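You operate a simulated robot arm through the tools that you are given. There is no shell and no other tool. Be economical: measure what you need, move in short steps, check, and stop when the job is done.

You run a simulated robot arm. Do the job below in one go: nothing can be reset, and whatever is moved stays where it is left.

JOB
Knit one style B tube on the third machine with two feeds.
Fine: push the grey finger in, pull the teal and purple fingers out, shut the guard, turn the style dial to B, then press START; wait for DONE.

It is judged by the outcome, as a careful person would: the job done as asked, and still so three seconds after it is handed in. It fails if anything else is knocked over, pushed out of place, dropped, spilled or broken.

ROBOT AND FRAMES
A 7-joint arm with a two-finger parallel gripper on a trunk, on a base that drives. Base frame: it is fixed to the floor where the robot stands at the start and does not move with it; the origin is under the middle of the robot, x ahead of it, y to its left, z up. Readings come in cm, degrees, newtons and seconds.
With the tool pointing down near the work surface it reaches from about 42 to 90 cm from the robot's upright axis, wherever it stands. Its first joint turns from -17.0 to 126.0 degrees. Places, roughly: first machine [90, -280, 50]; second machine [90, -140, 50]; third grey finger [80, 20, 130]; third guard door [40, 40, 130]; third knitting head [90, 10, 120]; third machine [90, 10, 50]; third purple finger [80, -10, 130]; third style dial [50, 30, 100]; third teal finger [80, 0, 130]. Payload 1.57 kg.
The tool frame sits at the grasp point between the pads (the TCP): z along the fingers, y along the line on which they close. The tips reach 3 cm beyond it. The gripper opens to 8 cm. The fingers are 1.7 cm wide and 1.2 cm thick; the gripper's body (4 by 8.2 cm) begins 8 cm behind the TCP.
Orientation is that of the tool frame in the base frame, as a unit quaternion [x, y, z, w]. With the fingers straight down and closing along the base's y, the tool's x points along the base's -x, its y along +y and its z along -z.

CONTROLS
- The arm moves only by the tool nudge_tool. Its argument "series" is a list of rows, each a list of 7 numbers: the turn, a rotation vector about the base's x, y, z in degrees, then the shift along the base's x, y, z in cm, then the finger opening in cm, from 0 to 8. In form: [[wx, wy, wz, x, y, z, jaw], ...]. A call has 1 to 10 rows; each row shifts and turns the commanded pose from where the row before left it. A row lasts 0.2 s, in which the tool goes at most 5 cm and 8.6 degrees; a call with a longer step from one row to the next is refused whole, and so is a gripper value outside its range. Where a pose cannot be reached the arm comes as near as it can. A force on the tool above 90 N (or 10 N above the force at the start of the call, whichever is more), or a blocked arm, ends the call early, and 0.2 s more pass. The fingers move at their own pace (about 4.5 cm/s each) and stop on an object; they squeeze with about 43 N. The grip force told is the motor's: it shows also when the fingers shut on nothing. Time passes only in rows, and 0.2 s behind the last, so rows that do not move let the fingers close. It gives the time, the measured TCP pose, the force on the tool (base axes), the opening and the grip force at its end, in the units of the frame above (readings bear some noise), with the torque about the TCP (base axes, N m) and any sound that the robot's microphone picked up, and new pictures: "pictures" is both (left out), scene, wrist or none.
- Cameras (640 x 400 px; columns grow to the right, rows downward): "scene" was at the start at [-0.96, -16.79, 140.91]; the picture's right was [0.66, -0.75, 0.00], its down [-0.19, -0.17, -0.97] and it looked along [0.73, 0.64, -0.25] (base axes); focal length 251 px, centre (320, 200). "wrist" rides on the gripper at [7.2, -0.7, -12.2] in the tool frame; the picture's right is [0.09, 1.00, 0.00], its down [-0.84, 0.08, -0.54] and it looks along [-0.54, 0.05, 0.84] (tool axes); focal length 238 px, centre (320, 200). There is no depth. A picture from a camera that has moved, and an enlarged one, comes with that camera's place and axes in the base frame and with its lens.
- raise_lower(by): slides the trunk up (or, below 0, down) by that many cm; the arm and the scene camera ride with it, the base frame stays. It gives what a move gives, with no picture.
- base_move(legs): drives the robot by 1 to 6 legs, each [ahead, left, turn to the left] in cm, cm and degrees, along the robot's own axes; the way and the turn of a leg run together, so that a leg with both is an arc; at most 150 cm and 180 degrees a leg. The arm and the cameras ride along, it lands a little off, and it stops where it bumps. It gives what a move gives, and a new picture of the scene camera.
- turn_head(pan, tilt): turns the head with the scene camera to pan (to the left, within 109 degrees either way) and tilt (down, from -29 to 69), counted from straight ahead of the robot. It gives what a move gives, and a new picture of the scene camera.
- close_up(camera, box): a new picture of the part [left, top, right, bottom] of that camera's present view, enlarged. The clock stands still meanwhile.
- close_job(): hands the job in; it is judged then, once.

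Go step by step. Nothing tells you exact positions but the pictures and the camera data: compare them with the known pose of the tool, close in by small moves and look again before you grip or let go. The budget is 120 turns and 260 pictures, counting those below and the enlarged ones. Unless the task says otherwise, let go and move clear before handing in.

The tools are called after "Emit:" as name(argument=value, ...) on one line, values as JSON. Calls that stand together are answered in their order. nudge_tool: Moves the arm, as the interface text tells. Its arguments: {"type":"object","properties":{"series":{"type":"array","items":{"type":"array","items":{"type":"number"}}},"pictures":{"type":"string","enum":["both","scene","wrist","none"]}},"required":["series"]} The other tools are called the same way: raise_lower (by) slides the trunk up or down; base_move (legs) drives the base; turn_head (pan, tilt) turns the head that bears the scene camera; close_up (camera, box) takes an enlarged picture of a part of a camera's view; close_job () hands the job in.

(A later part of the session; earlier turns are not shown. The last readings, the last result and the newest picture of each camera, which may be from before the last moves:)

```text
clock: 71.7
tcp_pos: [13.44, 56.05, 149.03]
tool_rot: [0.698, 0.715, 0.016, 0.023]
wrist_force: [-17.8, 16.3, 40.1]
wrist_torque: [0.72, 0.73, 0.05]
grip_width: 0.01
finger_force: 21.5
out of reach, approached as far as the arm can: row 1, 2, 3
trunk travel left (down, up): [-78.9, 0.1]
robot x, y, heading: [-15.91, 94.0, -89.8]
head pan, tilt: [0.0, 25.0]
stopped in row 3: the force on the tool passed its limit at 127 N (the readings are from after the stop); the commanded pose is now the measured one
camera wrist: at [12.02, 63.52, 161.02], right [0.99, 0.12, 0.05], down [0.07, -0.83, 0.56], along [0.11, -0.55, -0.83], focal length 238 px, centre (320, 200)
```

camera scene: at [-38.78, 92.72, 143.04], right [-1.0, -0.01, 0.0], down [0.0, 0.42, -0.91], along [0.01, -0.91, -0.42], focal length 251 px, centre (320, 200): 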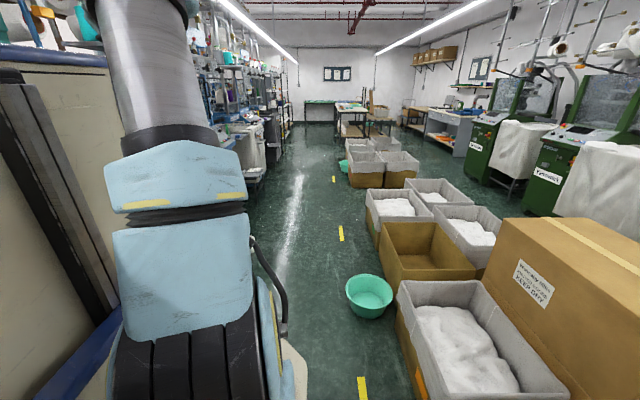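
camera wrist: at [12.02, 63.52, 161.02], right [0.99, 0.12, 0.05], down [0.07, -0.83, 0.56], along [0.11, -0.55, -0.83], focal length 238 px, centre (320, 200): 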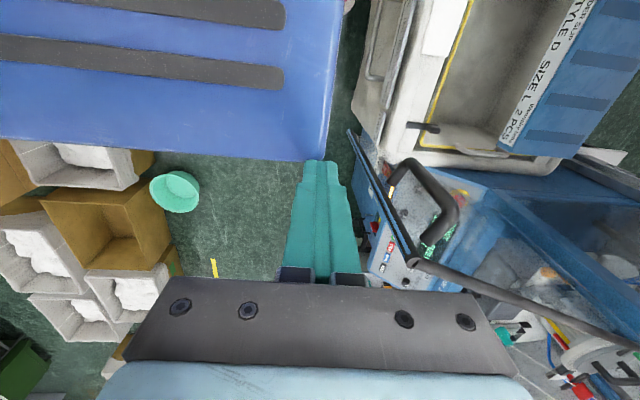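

I'll back further up the aisle so the arm has room, set it to the front-left at a lower height, and use the base to push the door.

Emit:
nudge_tool(series=[[0, 0, 0, 0, -3, 0.5, 0], [0, 0, 0, 0, -3, 0, 0]], pictures="none")

Emit:
base_move(legs=[[-24, 0, 0]])

Emit:
nudge_tool(series=[[-6, 0, 0, 1, -1, -3, 0], [-8, 0, 0, 2, 0, -3.5, 0], [-8, 0, 0, 2, 0, -3.5, 0], [-8, 0, 0, 3, 0, -3, 0], [0, 0, 0, 4, 0, -2, 0], [0, 0, 0, 4, 0, -2, 0]], pictures="wrist")

```text
clock: 72.3
tcp_pos: [13.13, 49.65, 148.91]
tool_rot: [0.699, 0.715, 0.014, 0.021]
wrist_force: [0.0, 0.5, 0.7]
wrist_torque: [-0.02, -0.03, 0.0]
grip_width: 0.0
finger_force: 21.4
out of reach, approached as far as the arm can: row 2
trunk travel left (down, up): [-78.9, 0.1]
robot x, y, heading: [-15.67, 93.93, -89.9]
head pan, tilt: [0.0, 25.0]
```

```text
clock: 74.0
tcp_pos: [13.12, 73.65, 148.9]
tool_rot: [0.699, 0.714, 0.016, 0.022]
wrist_force: [0.2, -1.0, -1.0]
wrist_torque: [-0.01, 0.0, -0.01]
grip_width: 0.02
finger_force: 20.9
trunk travel left (down, up): [-78.9, 0.1]
robot x, y, heading: [-15.84, 118.07, -89.6]
head pan, tilt: [0.0, 25.0]
camera scene: at [-38.86, 116.62, 143.05], right [-1.0, -0.01, 0.0], down [0.0, 0.42, -0.91], along [0.0, -0.91, -0.42], focal length 251 px, centre (320, 200)
```

scene: 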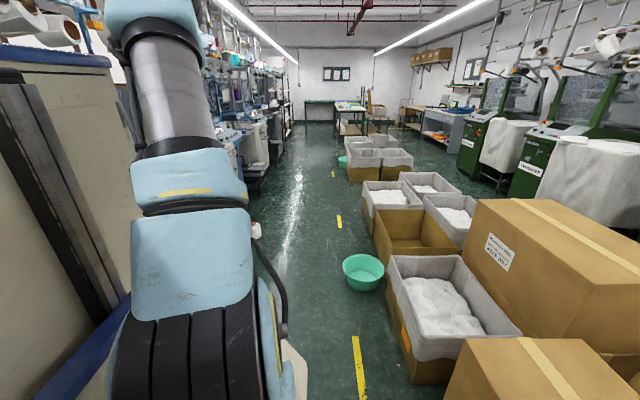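

```text
clock: 75.4
tcp_pos: [18.38, 71.78, 135.33]
tool_rot: [0.669, 0.694, -0.171, 0.202]
wrist_force: [0.5, -0.1, 1.1]
wrist_torque: [0.0, -0.02, -0.02]
grip_width: 0.01
finger_force: 21.5
out of reach, approached as far as the arm can: row 4, 5, 6
trunk travel left (down, up): [-78.9, 0.1]
robot x, y, heading: [-16.25, 117.82, -89.6]
head pan, tilt: [0.0, 25.0]
camera wrist: at [16.95, 84.14, 142.11], right [0.99, 0.12, -0.01], down [0.07, -0.44, 0.89], along [0.11, -0.89, -0.45], focal length 238 px, centre (320, 200)
```

wrist: 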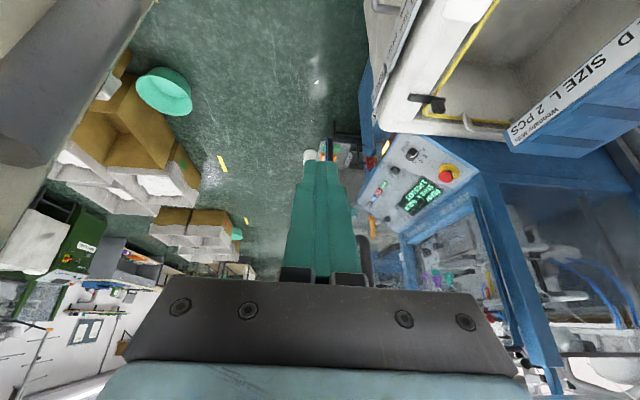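

Emit:
nudge_tool(series=[[0, 0, 8, 1, 0, -1, 0], [0, 0, 8, 1, 0, -1, 0], [0, 0, 8, 2, 0, 0, 0], [0, 0, 8, 2, 0, 0, 0], [0, 0, 8, 3, 0, 0, 0], [0, 0, 0, 3, 0, 0, 0]], pictures="wrist")

```text
clock: 76.8
tcp_pos: [26.08, 69.38, 134.88]
tool_rot: [0.392, 0.881, -0.091, 0.248]
wrist_force: [0.2, -0.4, -0.6]
wrist_torque: [-0.02, -0.01, 0.01]
grip_width: 0.0
finger_force: 21.2
out of reach, approached as far as the arm can: row 5, 6
trunk travel left (down, up): [-78.9, 0.1]
robot x, y, heading: [-15.82, 117.86, -89.9]
head pan, tilt: [0.0, 25.0]
camera wrist: at [17.13, 77.81, 141.64], right [0.68, 0.73, -0.01], down [0.34, -0.29, 0.89], along [0.65, -0.61, -0.45], focal length 238 px, centre (320, 200)
```

wrist: 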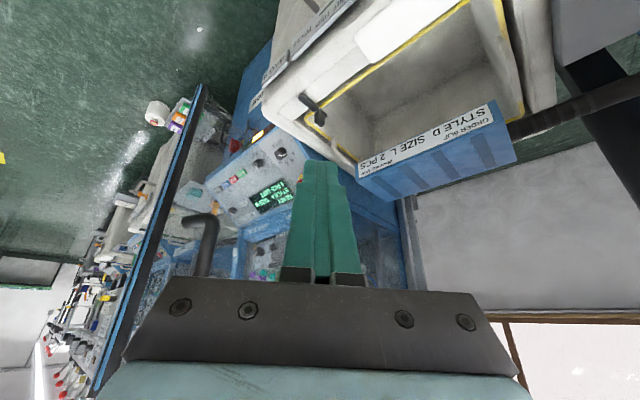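

Emit:
nudge_tool(series=[[0, 0, 0, 2, 0, -3, 0], [0, 0, 0, 2, 0, -3, 0], [0, 0, 0, 2, 0, -2, 0], [0, 0, 0, 2, 0, -1, 0]], pictures="none")

Emit:
base_move(legs=[[12, 0, 0]])

Emit:
nudge_tool(series=[[0, 0, 0, 0, 0, 0, 0]], pictures="wrist")

```text
clock: 77.8
tcp_pos: [26.54, 68.64, 134.12]
tool_rot: [0.394, 0.88, -0.091, 0.248]
wrist_force: [-0.2, 0.3, 0.2]
wrist_torque: [-0.01, 0.03, 0.02]
grip_width: 0.0
finger_force: 21.8
out of reach, approached as far as the arm can: row 1, 2, 3, 4
trunk travel left (down, up): [-78.9, 0.1]
robot x, y, heading: [-16.04, 117.9, -89.8]
head pan, tilt: [0.0, 25.0]
```

```text
clock: 79.1
tcp_pos: [26.73, 56.77, 134.08]
tool_rot: [0.392, 0.881, -0.091, 0.25]
wrist_force: [0.2, 0.6, -0.1]
wrist_torque: [0.01, 0.02, 0.0]
grip_width: 0.01
finger_force: 21.3
trunk travel left (down, up): [-78.9, 0.1]
robot x, y, heading: [-15.8, 105.57, -89.6]
head pan, tilt: [0.0, 25.0]
camera scene: at [-38.79, 104.63, 143.05], right [-1.0, -0.01, 0.0], down [0.0, 0.42, -0.91], along [0.01, -0.91, -0.42], focal length 251 px, centre (320, 200)
```

scene: 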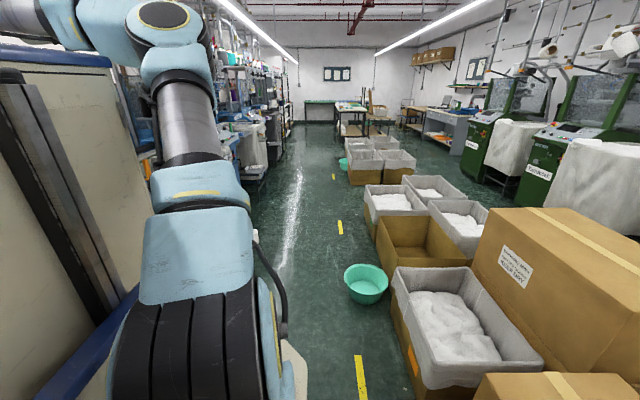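

```text
clock: 79.5
tcp_pos: [26.63, 56.65, 134.07]
tool_rot: [0.393, 0.881, -0.091, 0.249]
wrist_force: [0.9, 0.7, 0.2]
wrist_torque: [-0.01, 0.04, -0.02]
grip_width: 0.0
finger_force: 21.0
trunk travel left (down, up): [-78.9, 0.1]
robot x, y, heading: [-15.93, 105.57, -89.6]
head pan, tilt: [0.0, 25.0]
camera wrist: at [17.61, 65.32, 140.84], right [0.68, 0.73, -0.01], down [0.33, -0.3, 0.9], along [0.65, -0.61, -0.45], focal length 238 px, centre (320, 200)
```

wrist: 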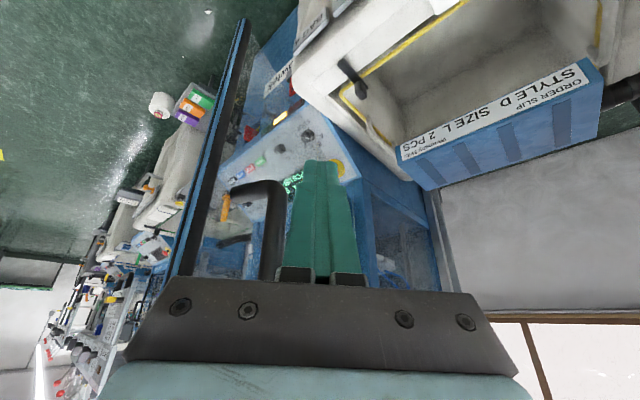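

The fingertips are on the hinge side of the handle. I'll drive ahead slowly so they push the door.

Emit:
base_move(legs=[[14, 0, 0]])

Emit:
nudge_tool(series=[[0, 0, 0, 0, 0, 0, 0]], pictures="wrist")

```text
clock: 80.8
tcp_pos: [26.78, 42.82, 134.14]
tool_rot: [0.392, 0.881, -0.09, 0.25]
wrist_force: [-0.4, 0.2, 1.1]
wrist_torque: [-0.01, 0.0, 0.03]
grip_width: 0.0
finger_force: 21.1
trunk travel left (down, up): [-78.9, 0.1]
robot x, y, heading: [-15.68, 91.79, -89.6]
head pan, tilt: [0.0, 25.0]
camera scene: at [-38.7, 90.59, 143.05], right [-1.0, -0.01, 0.0], down [0.0, 0.42, -0.91], along [0.01, -0.91, -0.42], focal length 251 px, centre (320, 200)
```

scene: 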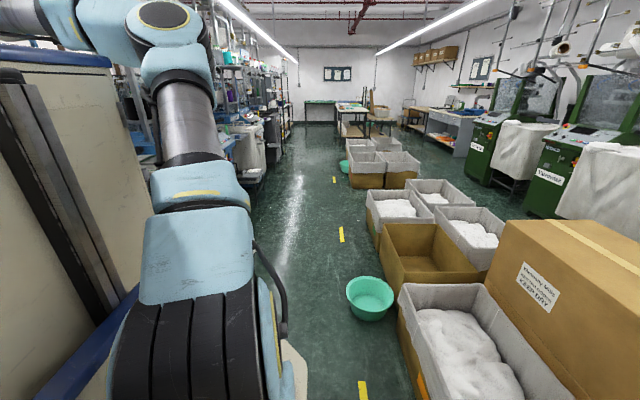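

```text
clock: 81.2
tcp_pos: [26.77, 42.76, 134.04]
tool_rot: [0.393, 0.881, -0.09, 0.249]
wrist_force: [-0.1, 0.0, -0.6]
wrist_torque: [0.0, -0.02, 0.0]
grip_width: 0.0
finger_force: 21.6
trunk travel left (down, up): [-78.9, 0.1]
robot x, y, heading: [-15.29, 91.93, -89.6]
head pan, tilt: [0.0, 25.0]
camera wrist: at [17.74, 51.32, 140.84], right [0.68, 0.73, -0.01], down [0.33, -0.3, 0.9], along [0.65, -0.61, -0.45], focal length 238 px, centre (320, 200)
```

wrist: 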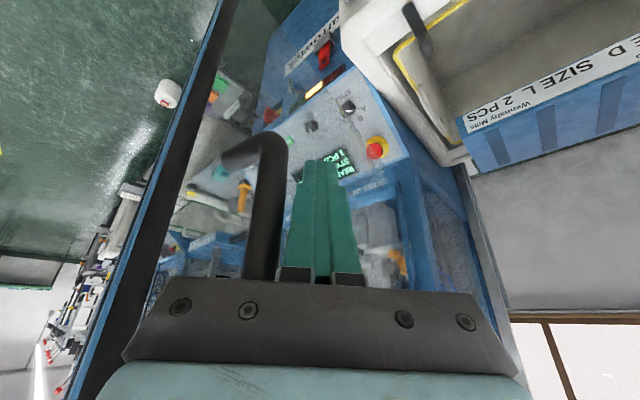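

The door is swinging with almost no resistance, so I'll continue.

Emit:
base_move(legs=[[16, 0, 0]])

Emit:
nudge_tool(series=[[0, 0, 0, 0, 0, 0, 0]], pictures="wrist")

```text
clock: 82.6
tcp_pos: [27.02, 26.44, 134.18]
tool_rot: [0.393, 0.88, -0.091, 0.25]
wrist_force: [0.0, 0.3, 0.6]
wrist_torque: [-0.04, 0.03, 0.04]
grip_width: 0.0
finger_force: 21.3
trunk travel left (down, up): [-78.9, 0.1]
robot x, y, heading: [-15.82, 75.27, -89.5]
head pan, tilt: [0.0, 25.0]
camera scene: at [-38.59, 74.4, 143.05], right [-1.0, -0.01, 0.0], down [0.0, 0.42, -0.91], along [0.01, -0.91, -0.42], focal length 251 px, centre (320, 200)
```

scene: 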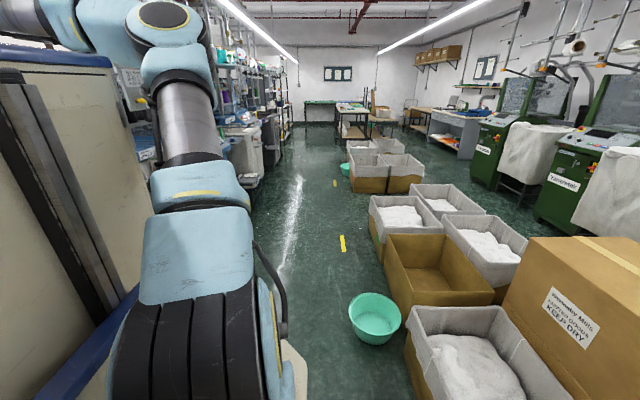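

```text
clock: 83.0
tcp_pos: [26.91, 26.53, 134.21]
tool_rot: [0.392, 0.881, -0.09, 0.249]
wrist_force: [0.4, 0.4, 0.4]
wrist_torque: [-0.02, -0.02, -0.04]
grip_width: 0.01
finger_force: 21.4
trunk travel left (down, up): [-78.9, 0.1]
robot x, y, heading: [-15.33, 75.55, -89.8]
head pan, tilt: [0.0, 25.0]
camera wrist: at [17.87, 35.16, 140.83], right [0.68, 0.73, -0.01], down [0.33, -0.3, 0.9], along [0.65, -0.61, -0.45], focal length 238 px, centre (320, 200)
```

wrist: 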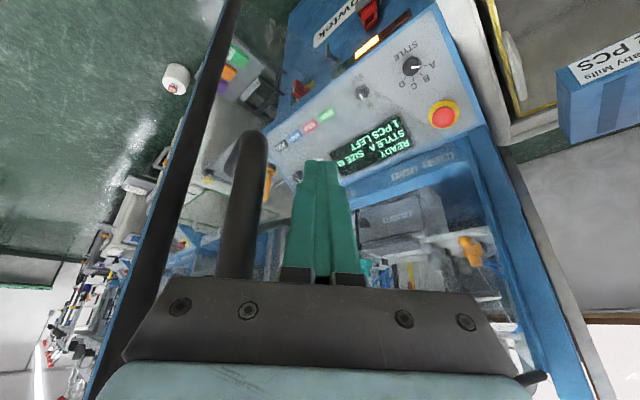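

Emit:
base_move(legs=[[15, 10, 0]])

Emit:
nudge_tool(series=[[0, 0, 0, 0, 0, 0, 0]], pictures="wrist")

```text
clock: 84.4
tcp_pos: [34.62, 14.98, 133.95]
tool_rot: [0.392, 0.881, -0.09, 0.249]
wrist_force: [-0.4, -0.9, -0.6]
wrist_torque: [0.03, -0.01, -0.02]
grip_width: 0.02
finger_force: 21.1
trunk travel left (down, up): [-78.9, 0.1]
robot x, y, heading: [-8.09, 63.9, -89.6]
head pan, tilt: [0.0, 25.0]
stopped in leg 1: the robot was blocked; the commanded pose is now the measured one
camera scene: at [-30.84, 62.89, 143.05], right [-1.0, -0.01, 0.0], down [0.0, 0.42, -0.91], along [0.01, -0.91, -0.42], focal length 251 px, centre (320, 200)
```

scene: 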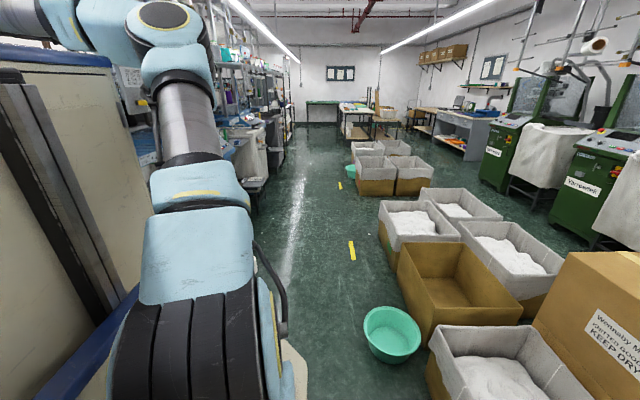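

```text
clock: 84.8
tcp_pos: [34.65, 15.12, 133.93]
tool_rot: [0.393, 0.881, -0.091, 0.249]
wrist_force: [-0.6, -1.0, 0.5]
wrist_torque: [0.0, 0.02, 0.0]
grip_width: 0.01
finger_force: 21.2
trunk travel left (down, up): [-78.9, 0.1]
robot x, y, heading: [-7.7, 64.43, -89.8]
head pan, tilt: [0.0, 25.0]
camera wrist: at [25.62, 23.68, 140.79], right [0.68, 0.73, -0.01], down [0.33, -0.3, 0.89], along [0.65, -0.61, -0.45], focal length 238 px, centre (320, 200)
```

wrist: 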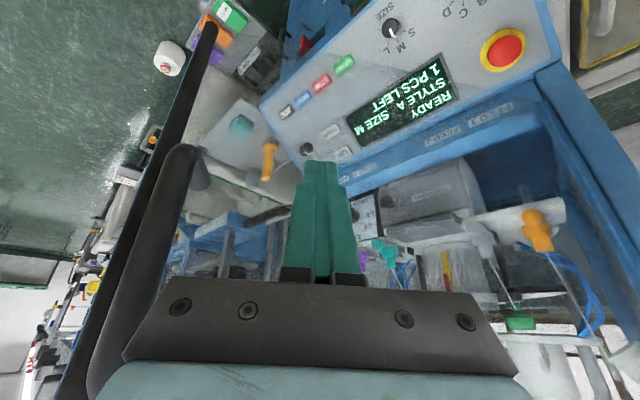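

The door is about a third closed. The base bumped something low on its left, so I'll step away from that and push a bit further ahead.

Emit:
base_move(legs=[[0, -2, 0], [7, 0, 0]])

Emit:
nudge_tool(series=[[0, 0, 0, 0, 0, 0, 0]], pictures="wrist")

```text
clock: 86.2
tcp_pos: [32.68, 8.04, 133.9]
tool_rot: [0.393, 0.881, -0.09, 0.248]
wrist_force: [0.8, 1.6, 1.1]
wrist_torque: [-0.12, 0.03, -0.04]
grip_width: 0.0
finger_force: 21.4
trunk travel left (down, up): [-78.9, 0.1]
robot x, y, heading: [-10.09, 57.6, -89.7]
head pan, tilt: [0.0, 25.0]
camera scene: at [-32.82, 55.97, 143.05], right [-1.0, -0.01, 0.0], down [0.0, 0.42, -0.91], along [0.01, -0.91, -0.42], focal length 251 px, centre (320, 200)
```

scene: 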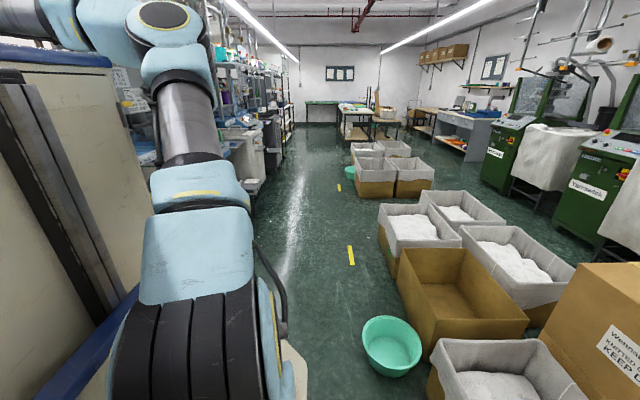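

```text
clock: 86.6
tcp_pos: [32.76, 8.16, 134.01]
tool_rot: [0.393, 0.881, -0.091, 0.249]
wrist_force: [-0.3, -0.5, -0.7]
wrist_torque: [0.02, 0.02, -0.02]
grip_width: 0.02
finger_force: 21.2
trunk travel left (down, up): [-78.9, 0.1]
robot x, y, heading: [-9.9, 57.19, -89.4]
head pan, tilt: [0.0, 25.0]
camera wrist: at [23.67, 16.74, 140.79], right [0.68, 0.73, -0.01], down [0.33, -0.3, 0.89], along [0.65, -0.61, -0.45], focal length 238 px, centre (320, 200)
```

wrist: 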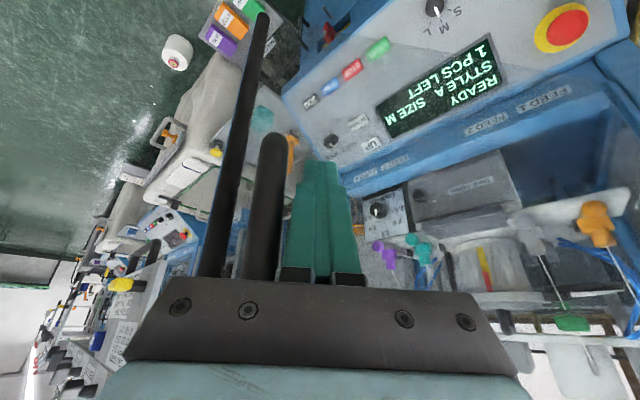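

The door is now about 42° toward closed. I'll back away, tuck the arm, and come round to finish from the front.

Emit:
base_move(legs=[[0, -16, 0]])

Emit:
nudge_tool(series=[[0, 0, -8, -2, 0, 2, 0], [0, 0, -8, -3, 0, 2, 0], [0, 0, -8, -3, 0, 2, 0], [0, 0, -8, -3, 0, 2, 0], [0, 0, -8, -3, 0, 2, 0], [8, 0, 0, -2, 0, 1, 0], [8, 0, 0, -2, 0, 1, 0], [8, 0, 0, -2, 0, 1, 0], [5, 0, 0, -2, 0, 0, 0]], pictures="wrist")

```text
clock: 87.4
tcp_pos: [31.94, 9.58, 134.12]
tool_rot: [0.379, 0.886, -0.084, 0.252]
wrist_force: [9.9, 6.7, -2.1]
wrist_torque: [-0.54, 0.83, -0.13]
grip_width: 0.0
finger_force: 21.2
trunk travel left (down, up): [-78.9, 0.1]
robot x, y, heading: [-11.36, 57.7, -89.4]
head pan, tilt: [0.0, 25.0]
stopped in leg 1: the robot was blocked; the commanded pose is now the measured one
camera scene: at [-34.27, 56.01, 143.07], right [-1.0, -0.01, 0.0], down [0.0, 0.42, -0.91], along [0.01, -0.91, -0.42], focal length 251 px, centre (320, 200)
```

scene: 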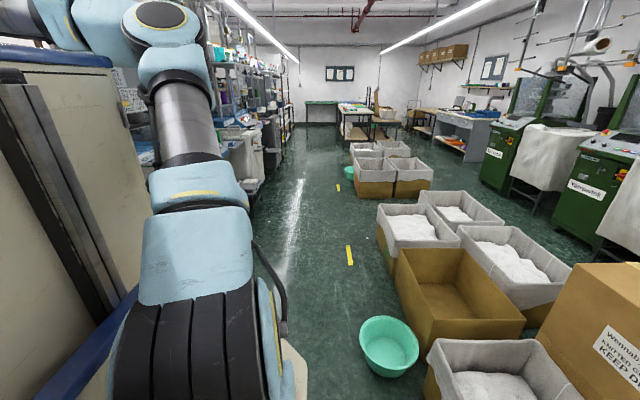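

```text
clock: 87.9
tcp_pos: [30.23, 11.15, 136.6]
tool_rot: [0.446, 0.855, -0.094, 0.247]
wrist_force: [21.1, 9.1, 5.3]
wrist_torque: [-0.21, 0.62, 0.02]
grip_width: 0.0
finger_force: 20.8
trunk travel left (down, up): [-78.9, 0.1]
robot x, y, heading: [-11.63, 57.13, -89.5]
head pan, tilt: [0.0, 25.0]
stopped in row 2: the force on the tool passed its limit at 105 N (the readings are from after the stop); the commanded pose is now the measured one
camera wrist: at [22.06, 20.62, 143.34], right [0.76, 0.65, 0.01], down [0.28, -0.35, 0.89], along [0.58, -0.68, -0.45], focal length 238 px, centre (320, 200)
```

wrist: 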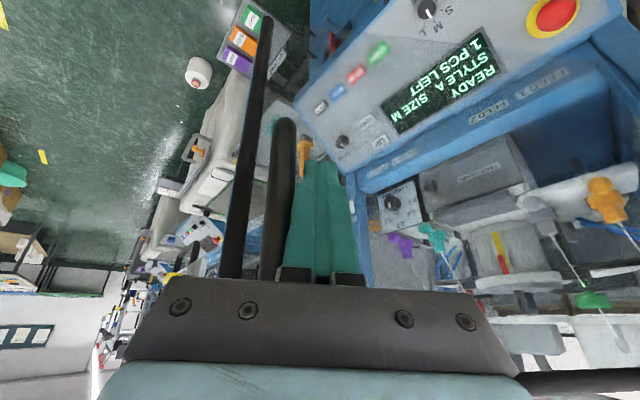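

The finger is caught behind the handle. I'll back out along +y, away from the door face, before tucking.

Emit:
base_move(legs=[[-8, 0, 0]])

Emit:
nudge_tool(series=[[0, 0, 0, 0, 0, 0, 0]], pictures="wrist")

```text
clock: 89.0
tcp_pos: [29.38, 18.87, 136.33]
tool_rot: [0.449, 0.854, -0.096, 0.245]
wrist_force: [0.0, 1.1, -0.1]
wrist_torque: [0.02, 0.04, -0.01]
grip_width: 0.0
finger_force: 21.4
trunk travel left (down, up): [-78.9, 0.1]
robot x, y, heading: [-11.27, 65.42, -89.7]
head pan, tilt: [0.0, 25.0]
camera scene: at [-34.39, 64.17, 143.05], right [-1.0, -0.01, 0.0], down [0.0, 0.42, -0.91], along [0.01, -0.91, -0.42], focal length 251 px, centre (320, 200)
```

scene: 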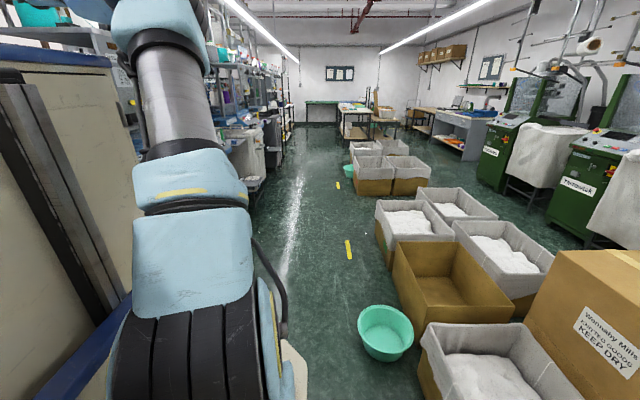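

```text
clock: 89.4
tcp_pos: [29.49, 18.98, 136.38]
tool_rot: [0.45, 0.854, -0.096, 0.244]
wrist_force: [0.0, -0.5, -0.6]
wrist_torque: [-0.01, 0.0, 0.03]
grip_width: 0.01
finger_force: 21.3
trunk travel left (down, up): [-78.9, 0.1]
robot x, y, heading: [-11.57, 65.65, -89.4]
head pan, tilt: [0.0, 25.0]
camera wrist: at [21.53, 28.43, 143.22], right [0.77, 0.64, 0.01], down [0.28, -0.35, 0.89], along [0.58, -0.68, -0.45], focal length 238 px, centre (320, 200)
```

wrist: 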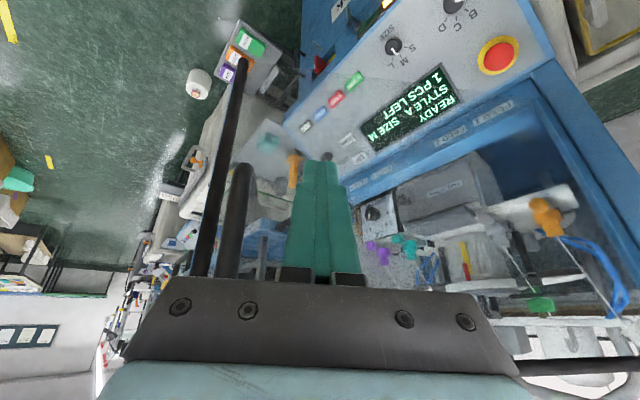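

Emit:
base_move(legs=[[0, 2, 0], [13, 0, 0], [-12, 0, 0], [0, -18, 0]])

Emit:
nudge_tool(series=[[0, 0, -8, -2, 0, 2, 0], [0, 0, -8, -3, 0, 2, 0], [0, 0, -8, -3, 0, 2, 0], [0, 0, -8, -3, 0, 2, 0], [8, 0, 0, -3, 0, 2, 0], [8, 0, 0, -2, 0, 1, 0], [8, 0, 0, -2, 0, 1, 0], [5, 0, 0, -2, 0, 1, 0]], pictures="wrist")

```text
clock: 93.0
tcp_pos: [13.39, 17.97, 136.35]
tool_rot: [0.449, 0.854, -0.096, 0.245]
wrist_force: [0.2, -0.7, -0.4]
wrist_torque: [0.01, 0.01, -0.01]
grip_width: 0.0
finger_force: 21.3
trunk travel left (down, up): [-78.9, 0.1]
robot x, y, heading: [-27.74, 64.53, -89.8]
head pan, tilt: [0.0, 25.0]
camera scene: at [-50.46, 63.18, 143.05], right [-1.0, -0.01, 0.0], down [0.0, 0.42, -0.91], along [0.01, -0.91, -0.42], focal length 251 px, centre (320, 200)
```

scene: 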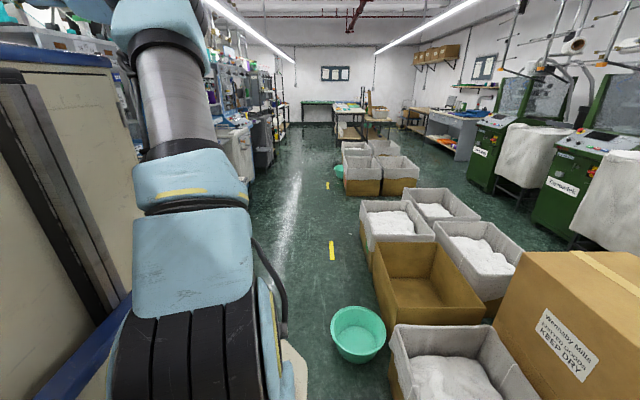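

```text
clock: 94.8
tcp_pos: [-6.48, 17.86, 149.34]
tool_rot: [0.699, 0.714, 0.02, 0.034]
wrist_force: [0.5, 0.1, -0.3]
wrist_torque: [0.04, 0.02, -0.01]
grip_width: 0.0
finger_force: 21.0
trunk travel left (down, up): [-78.9, 0.1]
robot x, y, heading: [-27.55, 64.54, -89.5]
head pan, tilt: [0.0, 25.0]
camera wrist: at [-8.28, 25.36, 161.32], right [0.99, 0.12, 0.08], down [0.05, -0.82, 0.56], along [0.13, -0.55, -0.82], focal length 238 px, centre (320, 200)
```

wrist: 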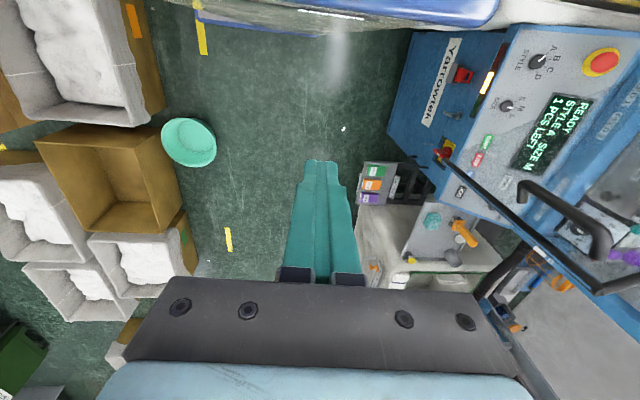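

Emit:
base_move(legs=[[55, 0, 0], [0, 0, 90]])

Emit:
nudge_tool(series=[[0, 0, 0, 0, 0, 0, 0]], pictures="wrist")

```text
clock: 101.8
tcp_pos: [19.83, 30.19, 149.38]
tool_rot: [-0.004, 0.999, 0.039, 0.012]
wrist_force: [-0.5, 0.0, -0.4]
wrist_torque: [-0.02, -0.02, -0.01]
grip_width: 0.0
finger_force: 20.9
trunk travel left (down, up): [-78.9, 0.1]
robot x, y, heading: [-27.25, 10.02, -0.1]
head pan, tilt: [0.0, 25.0]
camera scene: at [-26.03, -13.19, 143.05], right [0.0, -1.0, 0.0], down [-0.42, 0.0, -0.91], along [0.91, 0.0, -0.42], focal length 251 px, centre (320, 200)
```

scene: 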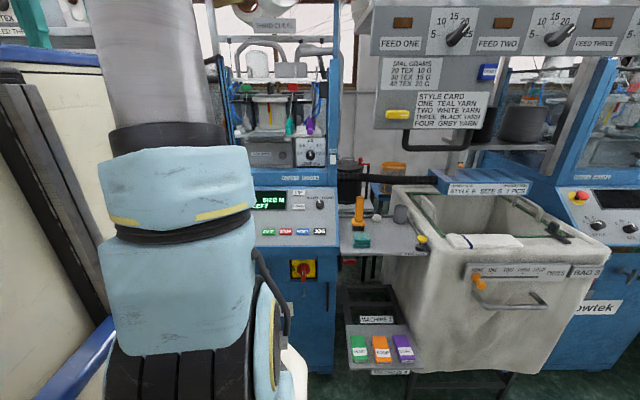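

```text
clock: 102.2
tcp_pos: [19.62, 30.15, 149.42]
tool_rot: [-0.004, 0.999, 0.039, 0.011]
wrist_force: [0.3, -0.5, -0.1]
wrist_torque: [-0.02, 0.0, -0.01]
grip_width: 0.0
finger_force: 21.9
trunk travel left (down, up): [-78.9, 0.1]
robot x, y, heading: [-27.06, 10.0, 0.0]
head pan, tilt: [0.0, 25.0]
camera wrist: at [12.4, 28.54, 161.3], right [-0.1, 0.99, 0.08], down [0.82, 0.04, 0.56], along [0.56, 0.12, -0.82], focal length 238 px, centre (320, 200)
```

wrist: 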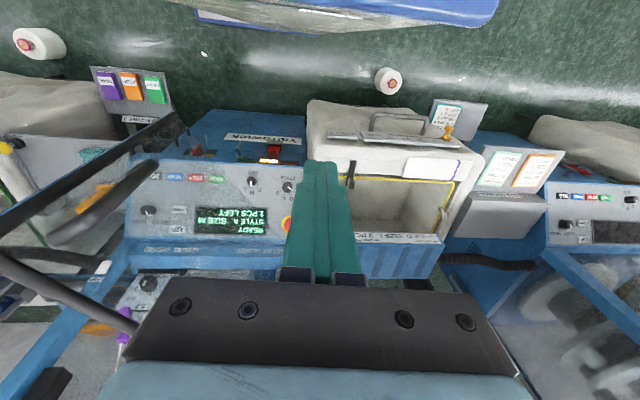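

I'm facing the machine again and the door is at about 34°. I'll pitch the tool forward on its outer face near y≈22, inboard of the handle, and then push ahead.

Emit:
nudge_tool(series=[[0, -8, 0, 2.5, 0, 0, 0], [0, -8, 0, 2.5, -1, -1, 0], [0, -8, 0, 2, -2, -2, 0], [0, -8, 0, 2, -2.5, -3, 0], [0, -8, 0, 1, -2.5, -3, 0], [0, 0, -4.5, 0.5, 0, -2, 0]], pictures="wrist")

```text
clock: 103.5
tcp_pos: [30.4, 22.01, 138.34]
tool_rot: [0.019, 0.935, 0.021, 0.354]
wrist_force: [-0.2, -0.5, 0.2]
wrist_torque: [-0.02, 0.0, 0.0]
grip_width: 0.0
finger_force: 21.5
trunk travel left (down, up): [-78.9, 0.1]
robot x, y, heading: [-27.36, 9.9, -0.3]
head pan, tilt: [0.0, 25.0]
camera wrist: at [16.9, 21.55, 142.69], right [-0.05, 1.0, -0.01], down [0.27, 0.02, 0.96], along [0.96, 0.04, -0.27], focal length 238 px, centre (320, 200)
```

wrist: 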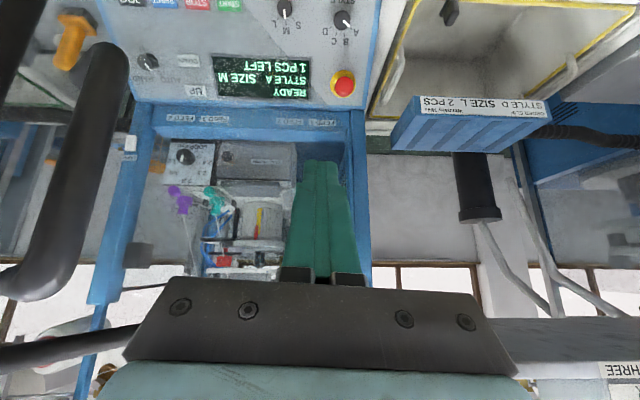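

Emit:
base_move(legs=[[9, 0, 0]])

Emit:
nudge_tool(series=[[0, 0, 0, 3, 0, -1.5, 0], [0, 0, 0, 3, 0, -1.5, 0], [0, 0, 0, 3, 0, -1.5, 0], [0, 0, 0, 3, -0.5, -0.5, 0], [0, 0, 0, 2, -1, 0, 0], [0, 0, 0, 2, -1, 0, 0]], pictures="wrist")

```text
clock: 104.7
tcp_pos: [39.48, 22.17, 138.39]
tool_rot: [0.018, 0.935, 0.021, 0.354]
wrist_force: [-0.2, 0.4, -0.3]
wrist_torque: [0.02, -0.01, -0.01]
grip_width: 0.02
finger_force: 21.3
trunk travel left (down, up): [-78.9, 0.1]
robot x, y, heading: [-18.13, 9.5, -0.2]
head pan, tilt: [0.0, 25.0]
camera scene: at [-17.02, -13.23, 143.05], right [0.0, -1.0, 0.0], down [-0.42, 0.0, -0.91], along [0.91, 0.0, -0.42], focal length 251 px, centre (320, 200)
```

scene: 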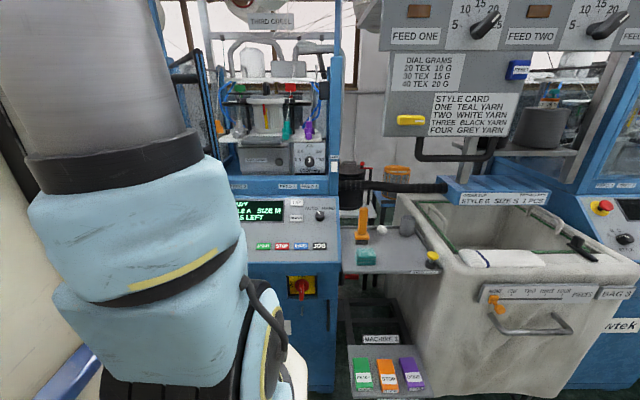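

```text
clock: 106.0
tcp_pos: [55.35, 19.67, 133.43]
tool_rot: [0.019, 0.935, 0.021, 0.354]
wrist_force: [-0.9, -0.6, 0.2]
wrist_torque: [0.0, 0.0, 0.0]
grip_width: 0.0
finger_force: 21.3
trunk travel left (down, up): [-78.9, 0.1]
robot x, y, heading: [-18.54, 9.89, -0.0]
head pan, tilt: [0.0, 25.0]
camera wrist: at [41.92, 19.1, 137.75], right [-0.05, 1.0, -0.01], down [0.27, 0.02, 0.96], along [0.96, 0.04, -0.27], focal length 238 px, centre (320, 200)
```

wrist: 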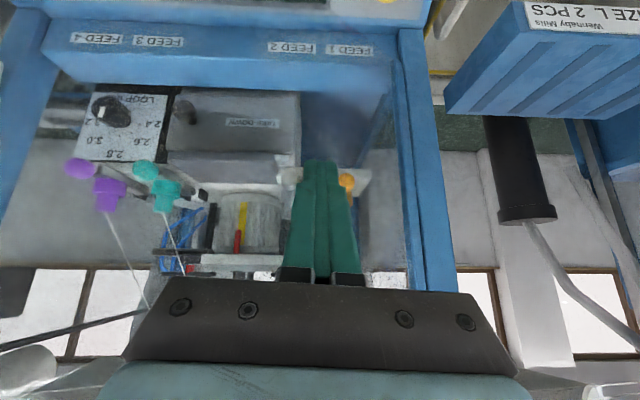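

Emit:
nudge_tool(series=[[0, 0, 0, -4, -2, 0, 0], [0, 0, 0, -3, -3.5, 0, 0], [0, 0, 0, -1, -4.5, 0, 0], [0, 0, 0, 0, -2, 0, 0], [0, 0, 0, 2.5, 0, 0, 0], [0, 0, 0, 2.5, 0, 0, 0], [0, 0, 0, 2.5, 0, 0, 0]], pictures="both")

```text
clock: 107.7
tcp_pos: [54.86, 7.53, 133.44]
tool_rot: [0.019, 0.935, 0.021, 0.354]
wrist_force: [-0.5, -0.8, -0.6]
wrist_torque: [-0.01, 0.01, -0.01]
grip_width: 0.0
finger_force: 21.1
trunk travel left (down, up): [-78.9, 0.1]
robot x, y, heading: [-17.94, 9.45, 0.0]
head pan, tilt: [0.0, 25.0]
camera scene: at [-17.05, -13.23, 143.04], right [0.0, -1.0, 0.0], down [-0.42, 0.0, -0.91], along [0.91, 0.0, -0.42], focal length 251 px, centre (320, 200)
camera wrist: at [41.42, 7.0, 137.72], right [-0.05, 1.0, -0.01], down [0.27, 0.02, 0.96], along [0.96, 0.04, -0.27], focal length 238 px, centre (320, 200)
```

scene: 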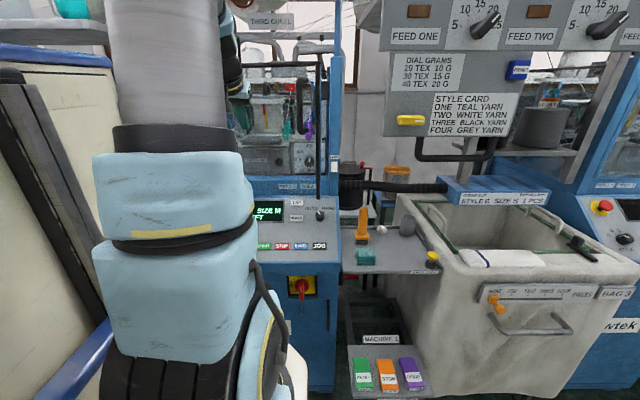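
wrist: 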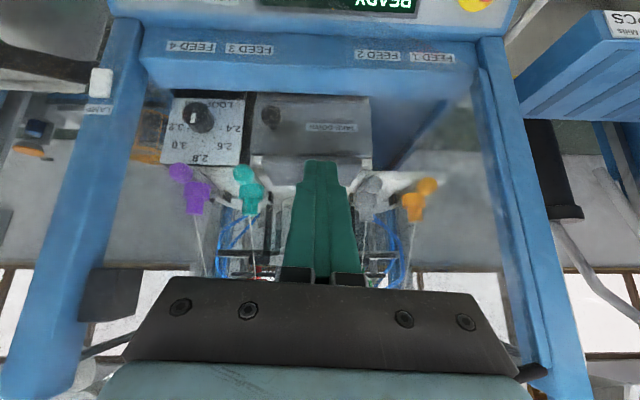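

The door is nearly in line with the frame now. I'll drive a little closer and press it home.

Emit:
base_move(legs=[[7, 0, 0]])

Emit:
nudge_tool(series=[[0, 0, 0, 1, -1, 0, 0], [0, 0, 0, 0.7, -1, 0, 0], [0, 0, 0, 0.7, -1, 0, 0], [0, 0, 0, 0.7, 0, 0, 0]], pictures="both")

```text
clock: 108.7
tcp_pos: [61.91, 7.4, 133.31]
tool_rot: [0.018, 0.935, 0.021, 0.353]
wrist_force: [-0.2, -0.8, 0.4]
wrist_torque: [0.01, -0.04, 0.0]
grip_width: 0.01
finger_force: 20.8
trunk travel left (down, up): [-78.9, 0.1]
robot x, y, heading: [-11.07, 9.43, -0.4]
head pan, tilt: [0.0, 25.0]
camera scene: at [-9.99, -13.26, 143.05], right [-0.01, -1.0, 0.0], down [-0.42, 0.0, -0.91], along [0.91, -0.01, -0.42], focal length 251 px, centre (320, 200)
```

scene: 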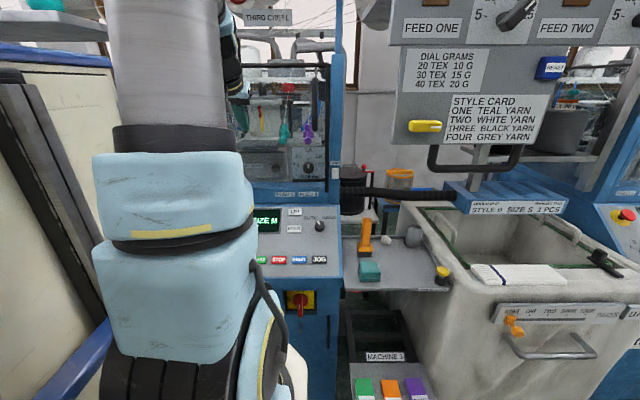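

```text
clock: 109.7
tcp_pos: [64.85, 4.57, 133.38]
tool_rot: [0.019, 0.936, 0.021, 0.352]
wrist_force: [-8.2, -0.3, 0.0]
wrist_torque: [0.11, 0.2, 0.0]
grip_width: 0.01
finger_force: 21.8
trunk travel left (down, up): [-78.9, 0.1]
robot x, y, heading: [-10.8, 10.19, -0.2]
head pan, tilt: [0.0, 25.0]
camera scene: at [-10.03, -13.26, 143.04], right [-0.01, -1.0, 0.0], down [-0.42, 0.0, -0.91], along [0.91, -0.01, -0.42], focal length 251 px, centre (320, 200)
camera wrist: at [51.47, 4.0, 137.74], right [-0.05, 1.0, -0.01], down [0.27, 0.02, 0.96], along [0.96, 0.04, -0.27], focal length 238 px, centre (320, 200)
```

scene: 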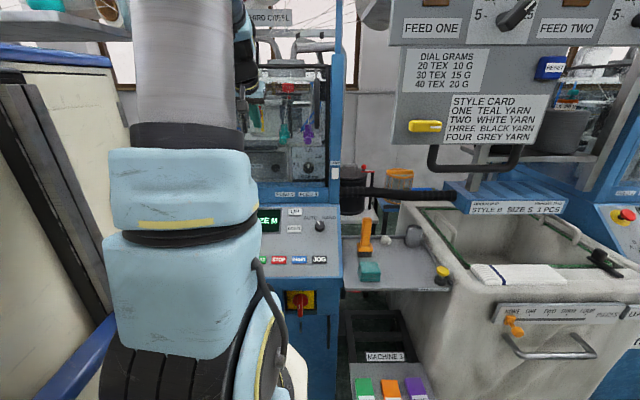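
wrist: 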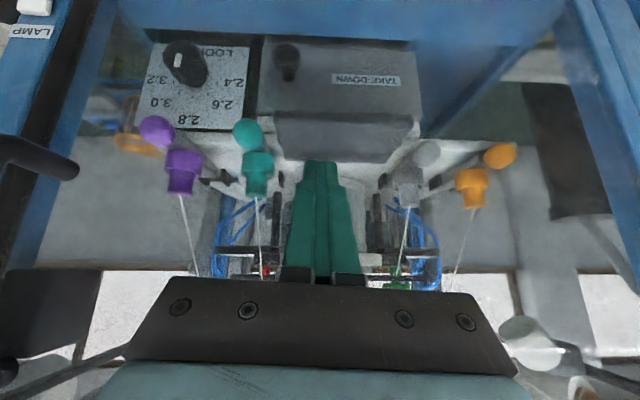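

Emit:
nudge_tool(series=[[0, 0, 0, 0.5, 0, 0, 0], [0, 0, 0, 0.3, 0, 0, 0]], pictures="none")

Emit:
close_up(camera="scene", box=[230, 40, 360, 200])

Emit:
close_up(camera="wrist", box=[0, 40, 240, 400])

```text
clock: 110.3
tcp_pos: [65.02, 4.48, 133.41]
tool_rot: [0.02, 0.937, 0.02, 0.348]
wrist_force: [-74.1, -0.4, 4.1]
wrist_torque: [1.12, 1.19, 0.1]
grip_width: 0.01
finger_force: 21.3
trunk travel left (down, up): [-78.9, 0.1]
robot x, y, heading: [-11.23, 10.2, -0.1]
head pan, tilt: [0.0, 25.0]
```

```text
2.50 times, centred on (295, 120) of scene
camera zoom: at [-10.57, -13.28, 143.05], right [-0.01, -1.0, 0.0], down [-0.42, 0.0, -0.91], along [0.91, -0.01, -0.42], focal length 626 px, centre (382, 400)
```

zoom: 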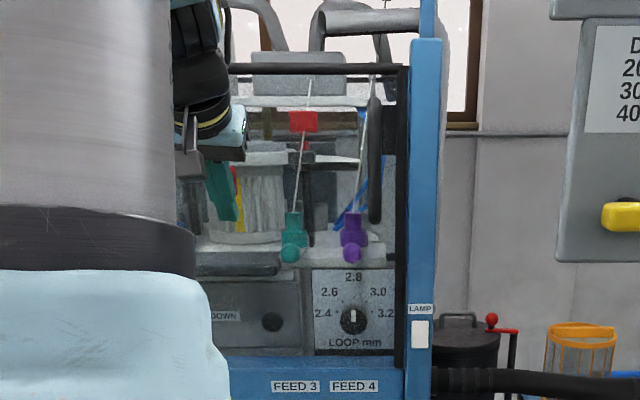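

```text
1.11 times, centred on (120, 220) of wrist
camera zoom: at [51.53, 4.02, 137.85], right [-0.05, 1.0, -0.01], down [0.28, 0.02, 0.96], along [0.96, 0.04, -0.28], focal length 265 px, centre (542, 178)
```

zoom: 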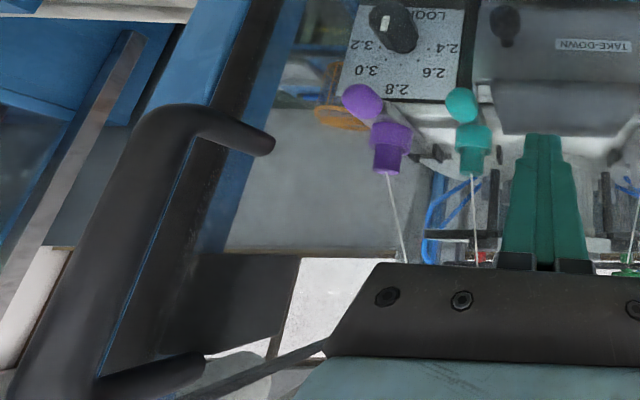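

The guard is shut firmly. I'll retreat and look straight at the control panel to find the style dial and START.

Emit:
nudge_tool(series=[[0, 0, 0, -3, 0, 0, 0], [0, 0, 0, -4, 0, 1, 0], [0, 8, 0, -3, 2, 1, 2], [0, 8, 0, -3, 2, 0, 4], [0, 8, 0, -2, 3, 0, 6], [0, 8, 0, -1, 3, 0, 6], [0, 8, 0, 0, 3, 0, 6]], pictures="wrist")

Emit:
close_up(camera="wrist", box=[140, 20, 460, 220])

```text
clock: 111.9
tcp_pos: [49.7, 17.38, 135.47]
tool_rot: [0.025, 1.0, 0.012, 0.011]
wrist_force: [-1.0, -0.2, 0.2]
wrist_torque: [0.03, -0.08, 0.02]
grip_width: 6.01
finger_force: 0.0
trunk travel left (down, up): [-78.9, 0.1]
robot x, y, heading: [-11.01, 9.52, -0.5]
head pan, tilt: [0.0, 25.0]
camera wrist: at [42.3, 16.94, 147.34], right [-0.04, 1.0, 0.02], down [0.83, 0.02, 0.56], along [0.56, 0.04, -0.83], focal length 238 px, centre (320, 200)
```

wrist: 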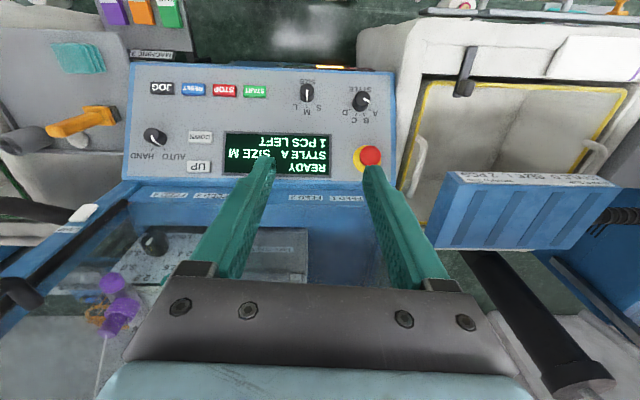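

```text
2.00 times, centred on (300, 120) of wrist
camera zoom: at [42.3, 16.94, 147.34], right [-0.04, 1.0, 0.02], down [0.83, 0.02, 0.56], along [0.56, 0.04, -0.83], focal length 477 px, centre (360, 360)
```

zoom: 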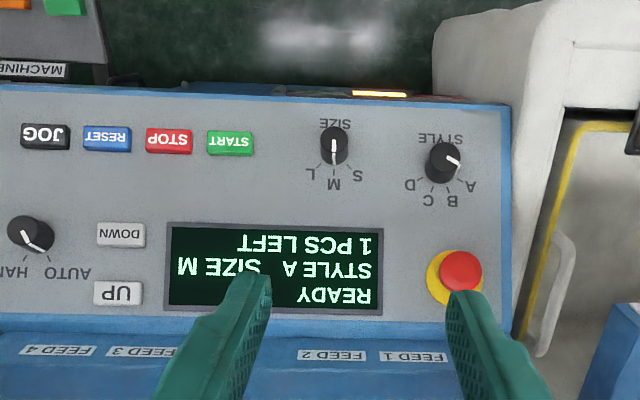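

The style dial is at about (52.7, 27.3, 94) and START at about (52.5, 3.8, 93.5), on a panel sloping roughly 40°. I'll lower the trunk and line up with the dial square to the panel.

Emit:
raise_lower(by=-25)

Emit:
nudge_tool(series=[[0, -8, 0, -2, 2, 0, 6], [0, -8, 0, -2, 2, 0, 6], [0, -8, 0, -1, 2, 0, 6], [0, -8, 0, -1, 2, -1, 6], [0, -8, 0, 0, 2, -1, 6]], pictures="wrist")

Emit:
close_up(camera="wrist", box=[180, 0, 500, 200])

```text
clock: 114.4
tcp_pos: [49.85, 17.51, 110.26]
tool_rot: [0.025, 1.0, 0.012, 0.012]
wrist_force: [-0.3, 0.5, -0.4]
wrist_torque: [0.01, 0.01, 0.02]
grip_width: 6.03
finger_force: 0.0
trunk travel left (down, up): [-53.9, 25.1]
robot x, y, heading: [-11.09, 9.84, -0.3]
head pan, tilt: [0.0, 25.0]
```

```text
clock: 115.4
tcp_pos: [50.92, 14.26, 109.28]
tool_rot: [0.144, 0.954, -0.007, 0.263]
wrist_force: [0.3, 0.1, 0.8]
wrist_torque: [0.01, 0.01, 0.02]
grip_width: 5.99
finger_force: 0.0
trunk travel left (down, up): [-53.9, 25.1]
robot x, y, heading: [-11.09, 9.69, -0.2]
head pan, tilt: [0.0, 25.0]
stopped in row 4: the arm was blocked; the commanded pose is now the measured one
camera wrist: at [38.79, 16.66, 116.03], right [0.2, 0.98, 0.01], down [0.44, -0.1, 0.89], along [0.88, -0.17, -0.45], focal length 238 px, centre (320, 200)
```

wrist: 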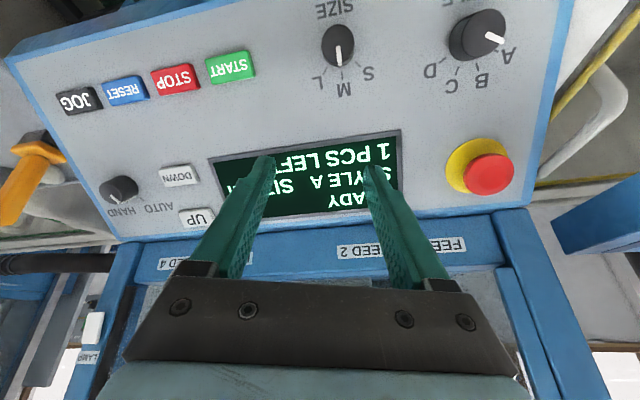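

```text
2.00 times, centred on (340, 100) of wrist
camera zoom: at [38.79, 16.66, 116.03], right [0.2, 0.98, 0.01], down [0.44, -0.1, 0.89], along [0.88, -0.17, -0.45], focal length 477 px, centre (280, 400)
```

zoom: 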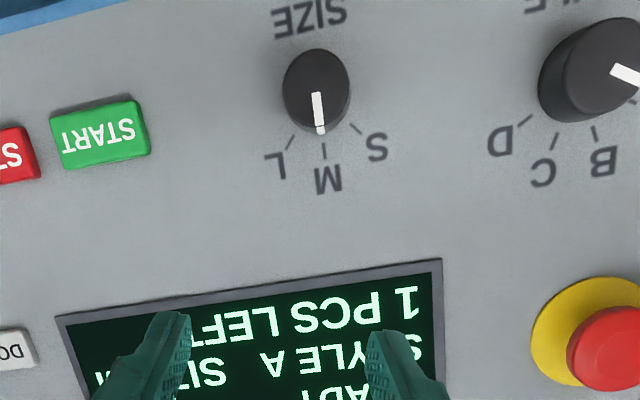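

The arm is cramped against its own shoulder this close in, so I'll back the base off 12 cm and straighten the tool.

Emit:
base_move(legs=[[-12, 0, 0]])

Emit:
nudge_tool(series=[[0, 0, 8.5, 1, 2, 0, 6], [0, 0, 8.5, 1, 2, 0, 6], [0, -5, 0, 2, 3, 0, 6], [0, -5, 0, 2, 3, 0, 6], [0, 0, 0, 2, 3, -1, 6]], pictures="wrist")

Emit:
close_up(camera="wrist", box=[180, 0, 500, 200])

```text
clock: 116.7
tcp_pos: [38.8, 14.15, 108.97]
tool_rot: [0.143, 0.954, -0.009, 0.262]
wrist_force: [0.2, -0.4, -0.8]
wrist_torque: [-0.02, -0.01, -0.02]
grip_width: 5.98
finger_force: 0.1
trunk travel left (down, up): [-53.9, 25.1]
robot x, y, heading: [-23.16, 9.84, -0.1]
head pan, tilt: [0.0, 25.0]
camera scene: at [-21.51, -13.8, 117.88], right [-0.01, -1.0, -0.01], down [-0.43, 0.01, -0.9], along [0.9, 0.0, -0.43], focal length 251 px, centre (320, 200)
```

scene: 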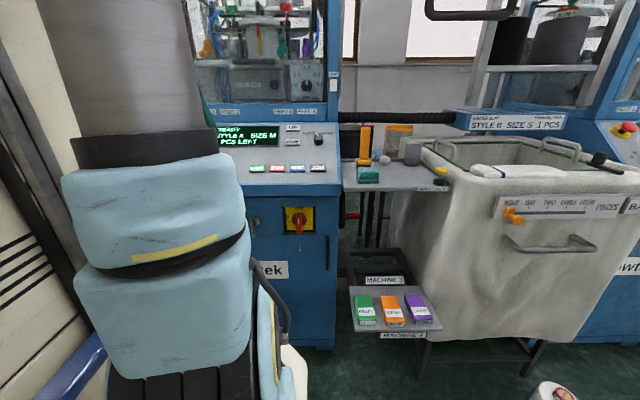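

```text
clock: 117.9
tcp_pos: [47.18, 25.73, 108.26]
tool_rot: [0.008, 0.938, 0.026, 0.346]
wrist_force: [0.0, -0.4, 0.0]
wrist_torque: [0.0, 0.01, 0.01]
grip_width: 5.99
finger_force: 0.0
trunk travel left (down, up): [-53.9, 25.1]
robot x, y, heading: [-23.14, 9.95, -0.4]
head pan, tilt: [0.0, 25.0]
camera wrist: at [33.82, 24.92, 112.79], right [-0.07, 1.0, -0.01], down [0.28, 0.03, 0.96], along [0.96, 0.07, -0.29], focal length 238 px, centre (320, 200)
```

wrist: 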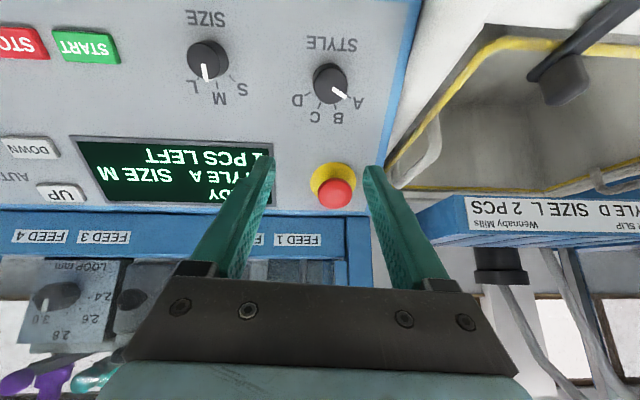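

```text
2.00 times, centred on (340, 100) of wrist
camera zoom: at [33.82, 24.92, 112.79], right [-0.07, 1.0, -0.01], down [0.28, 0.03, 0.96], along [0.96, 0.07, -0.29], focal length 477 px, centre (280, 400)
```

zoom: 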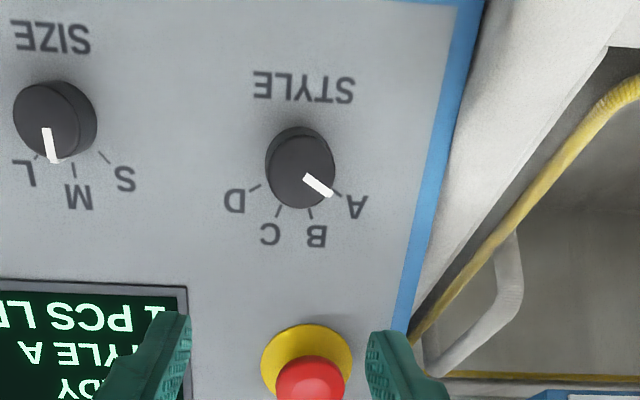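

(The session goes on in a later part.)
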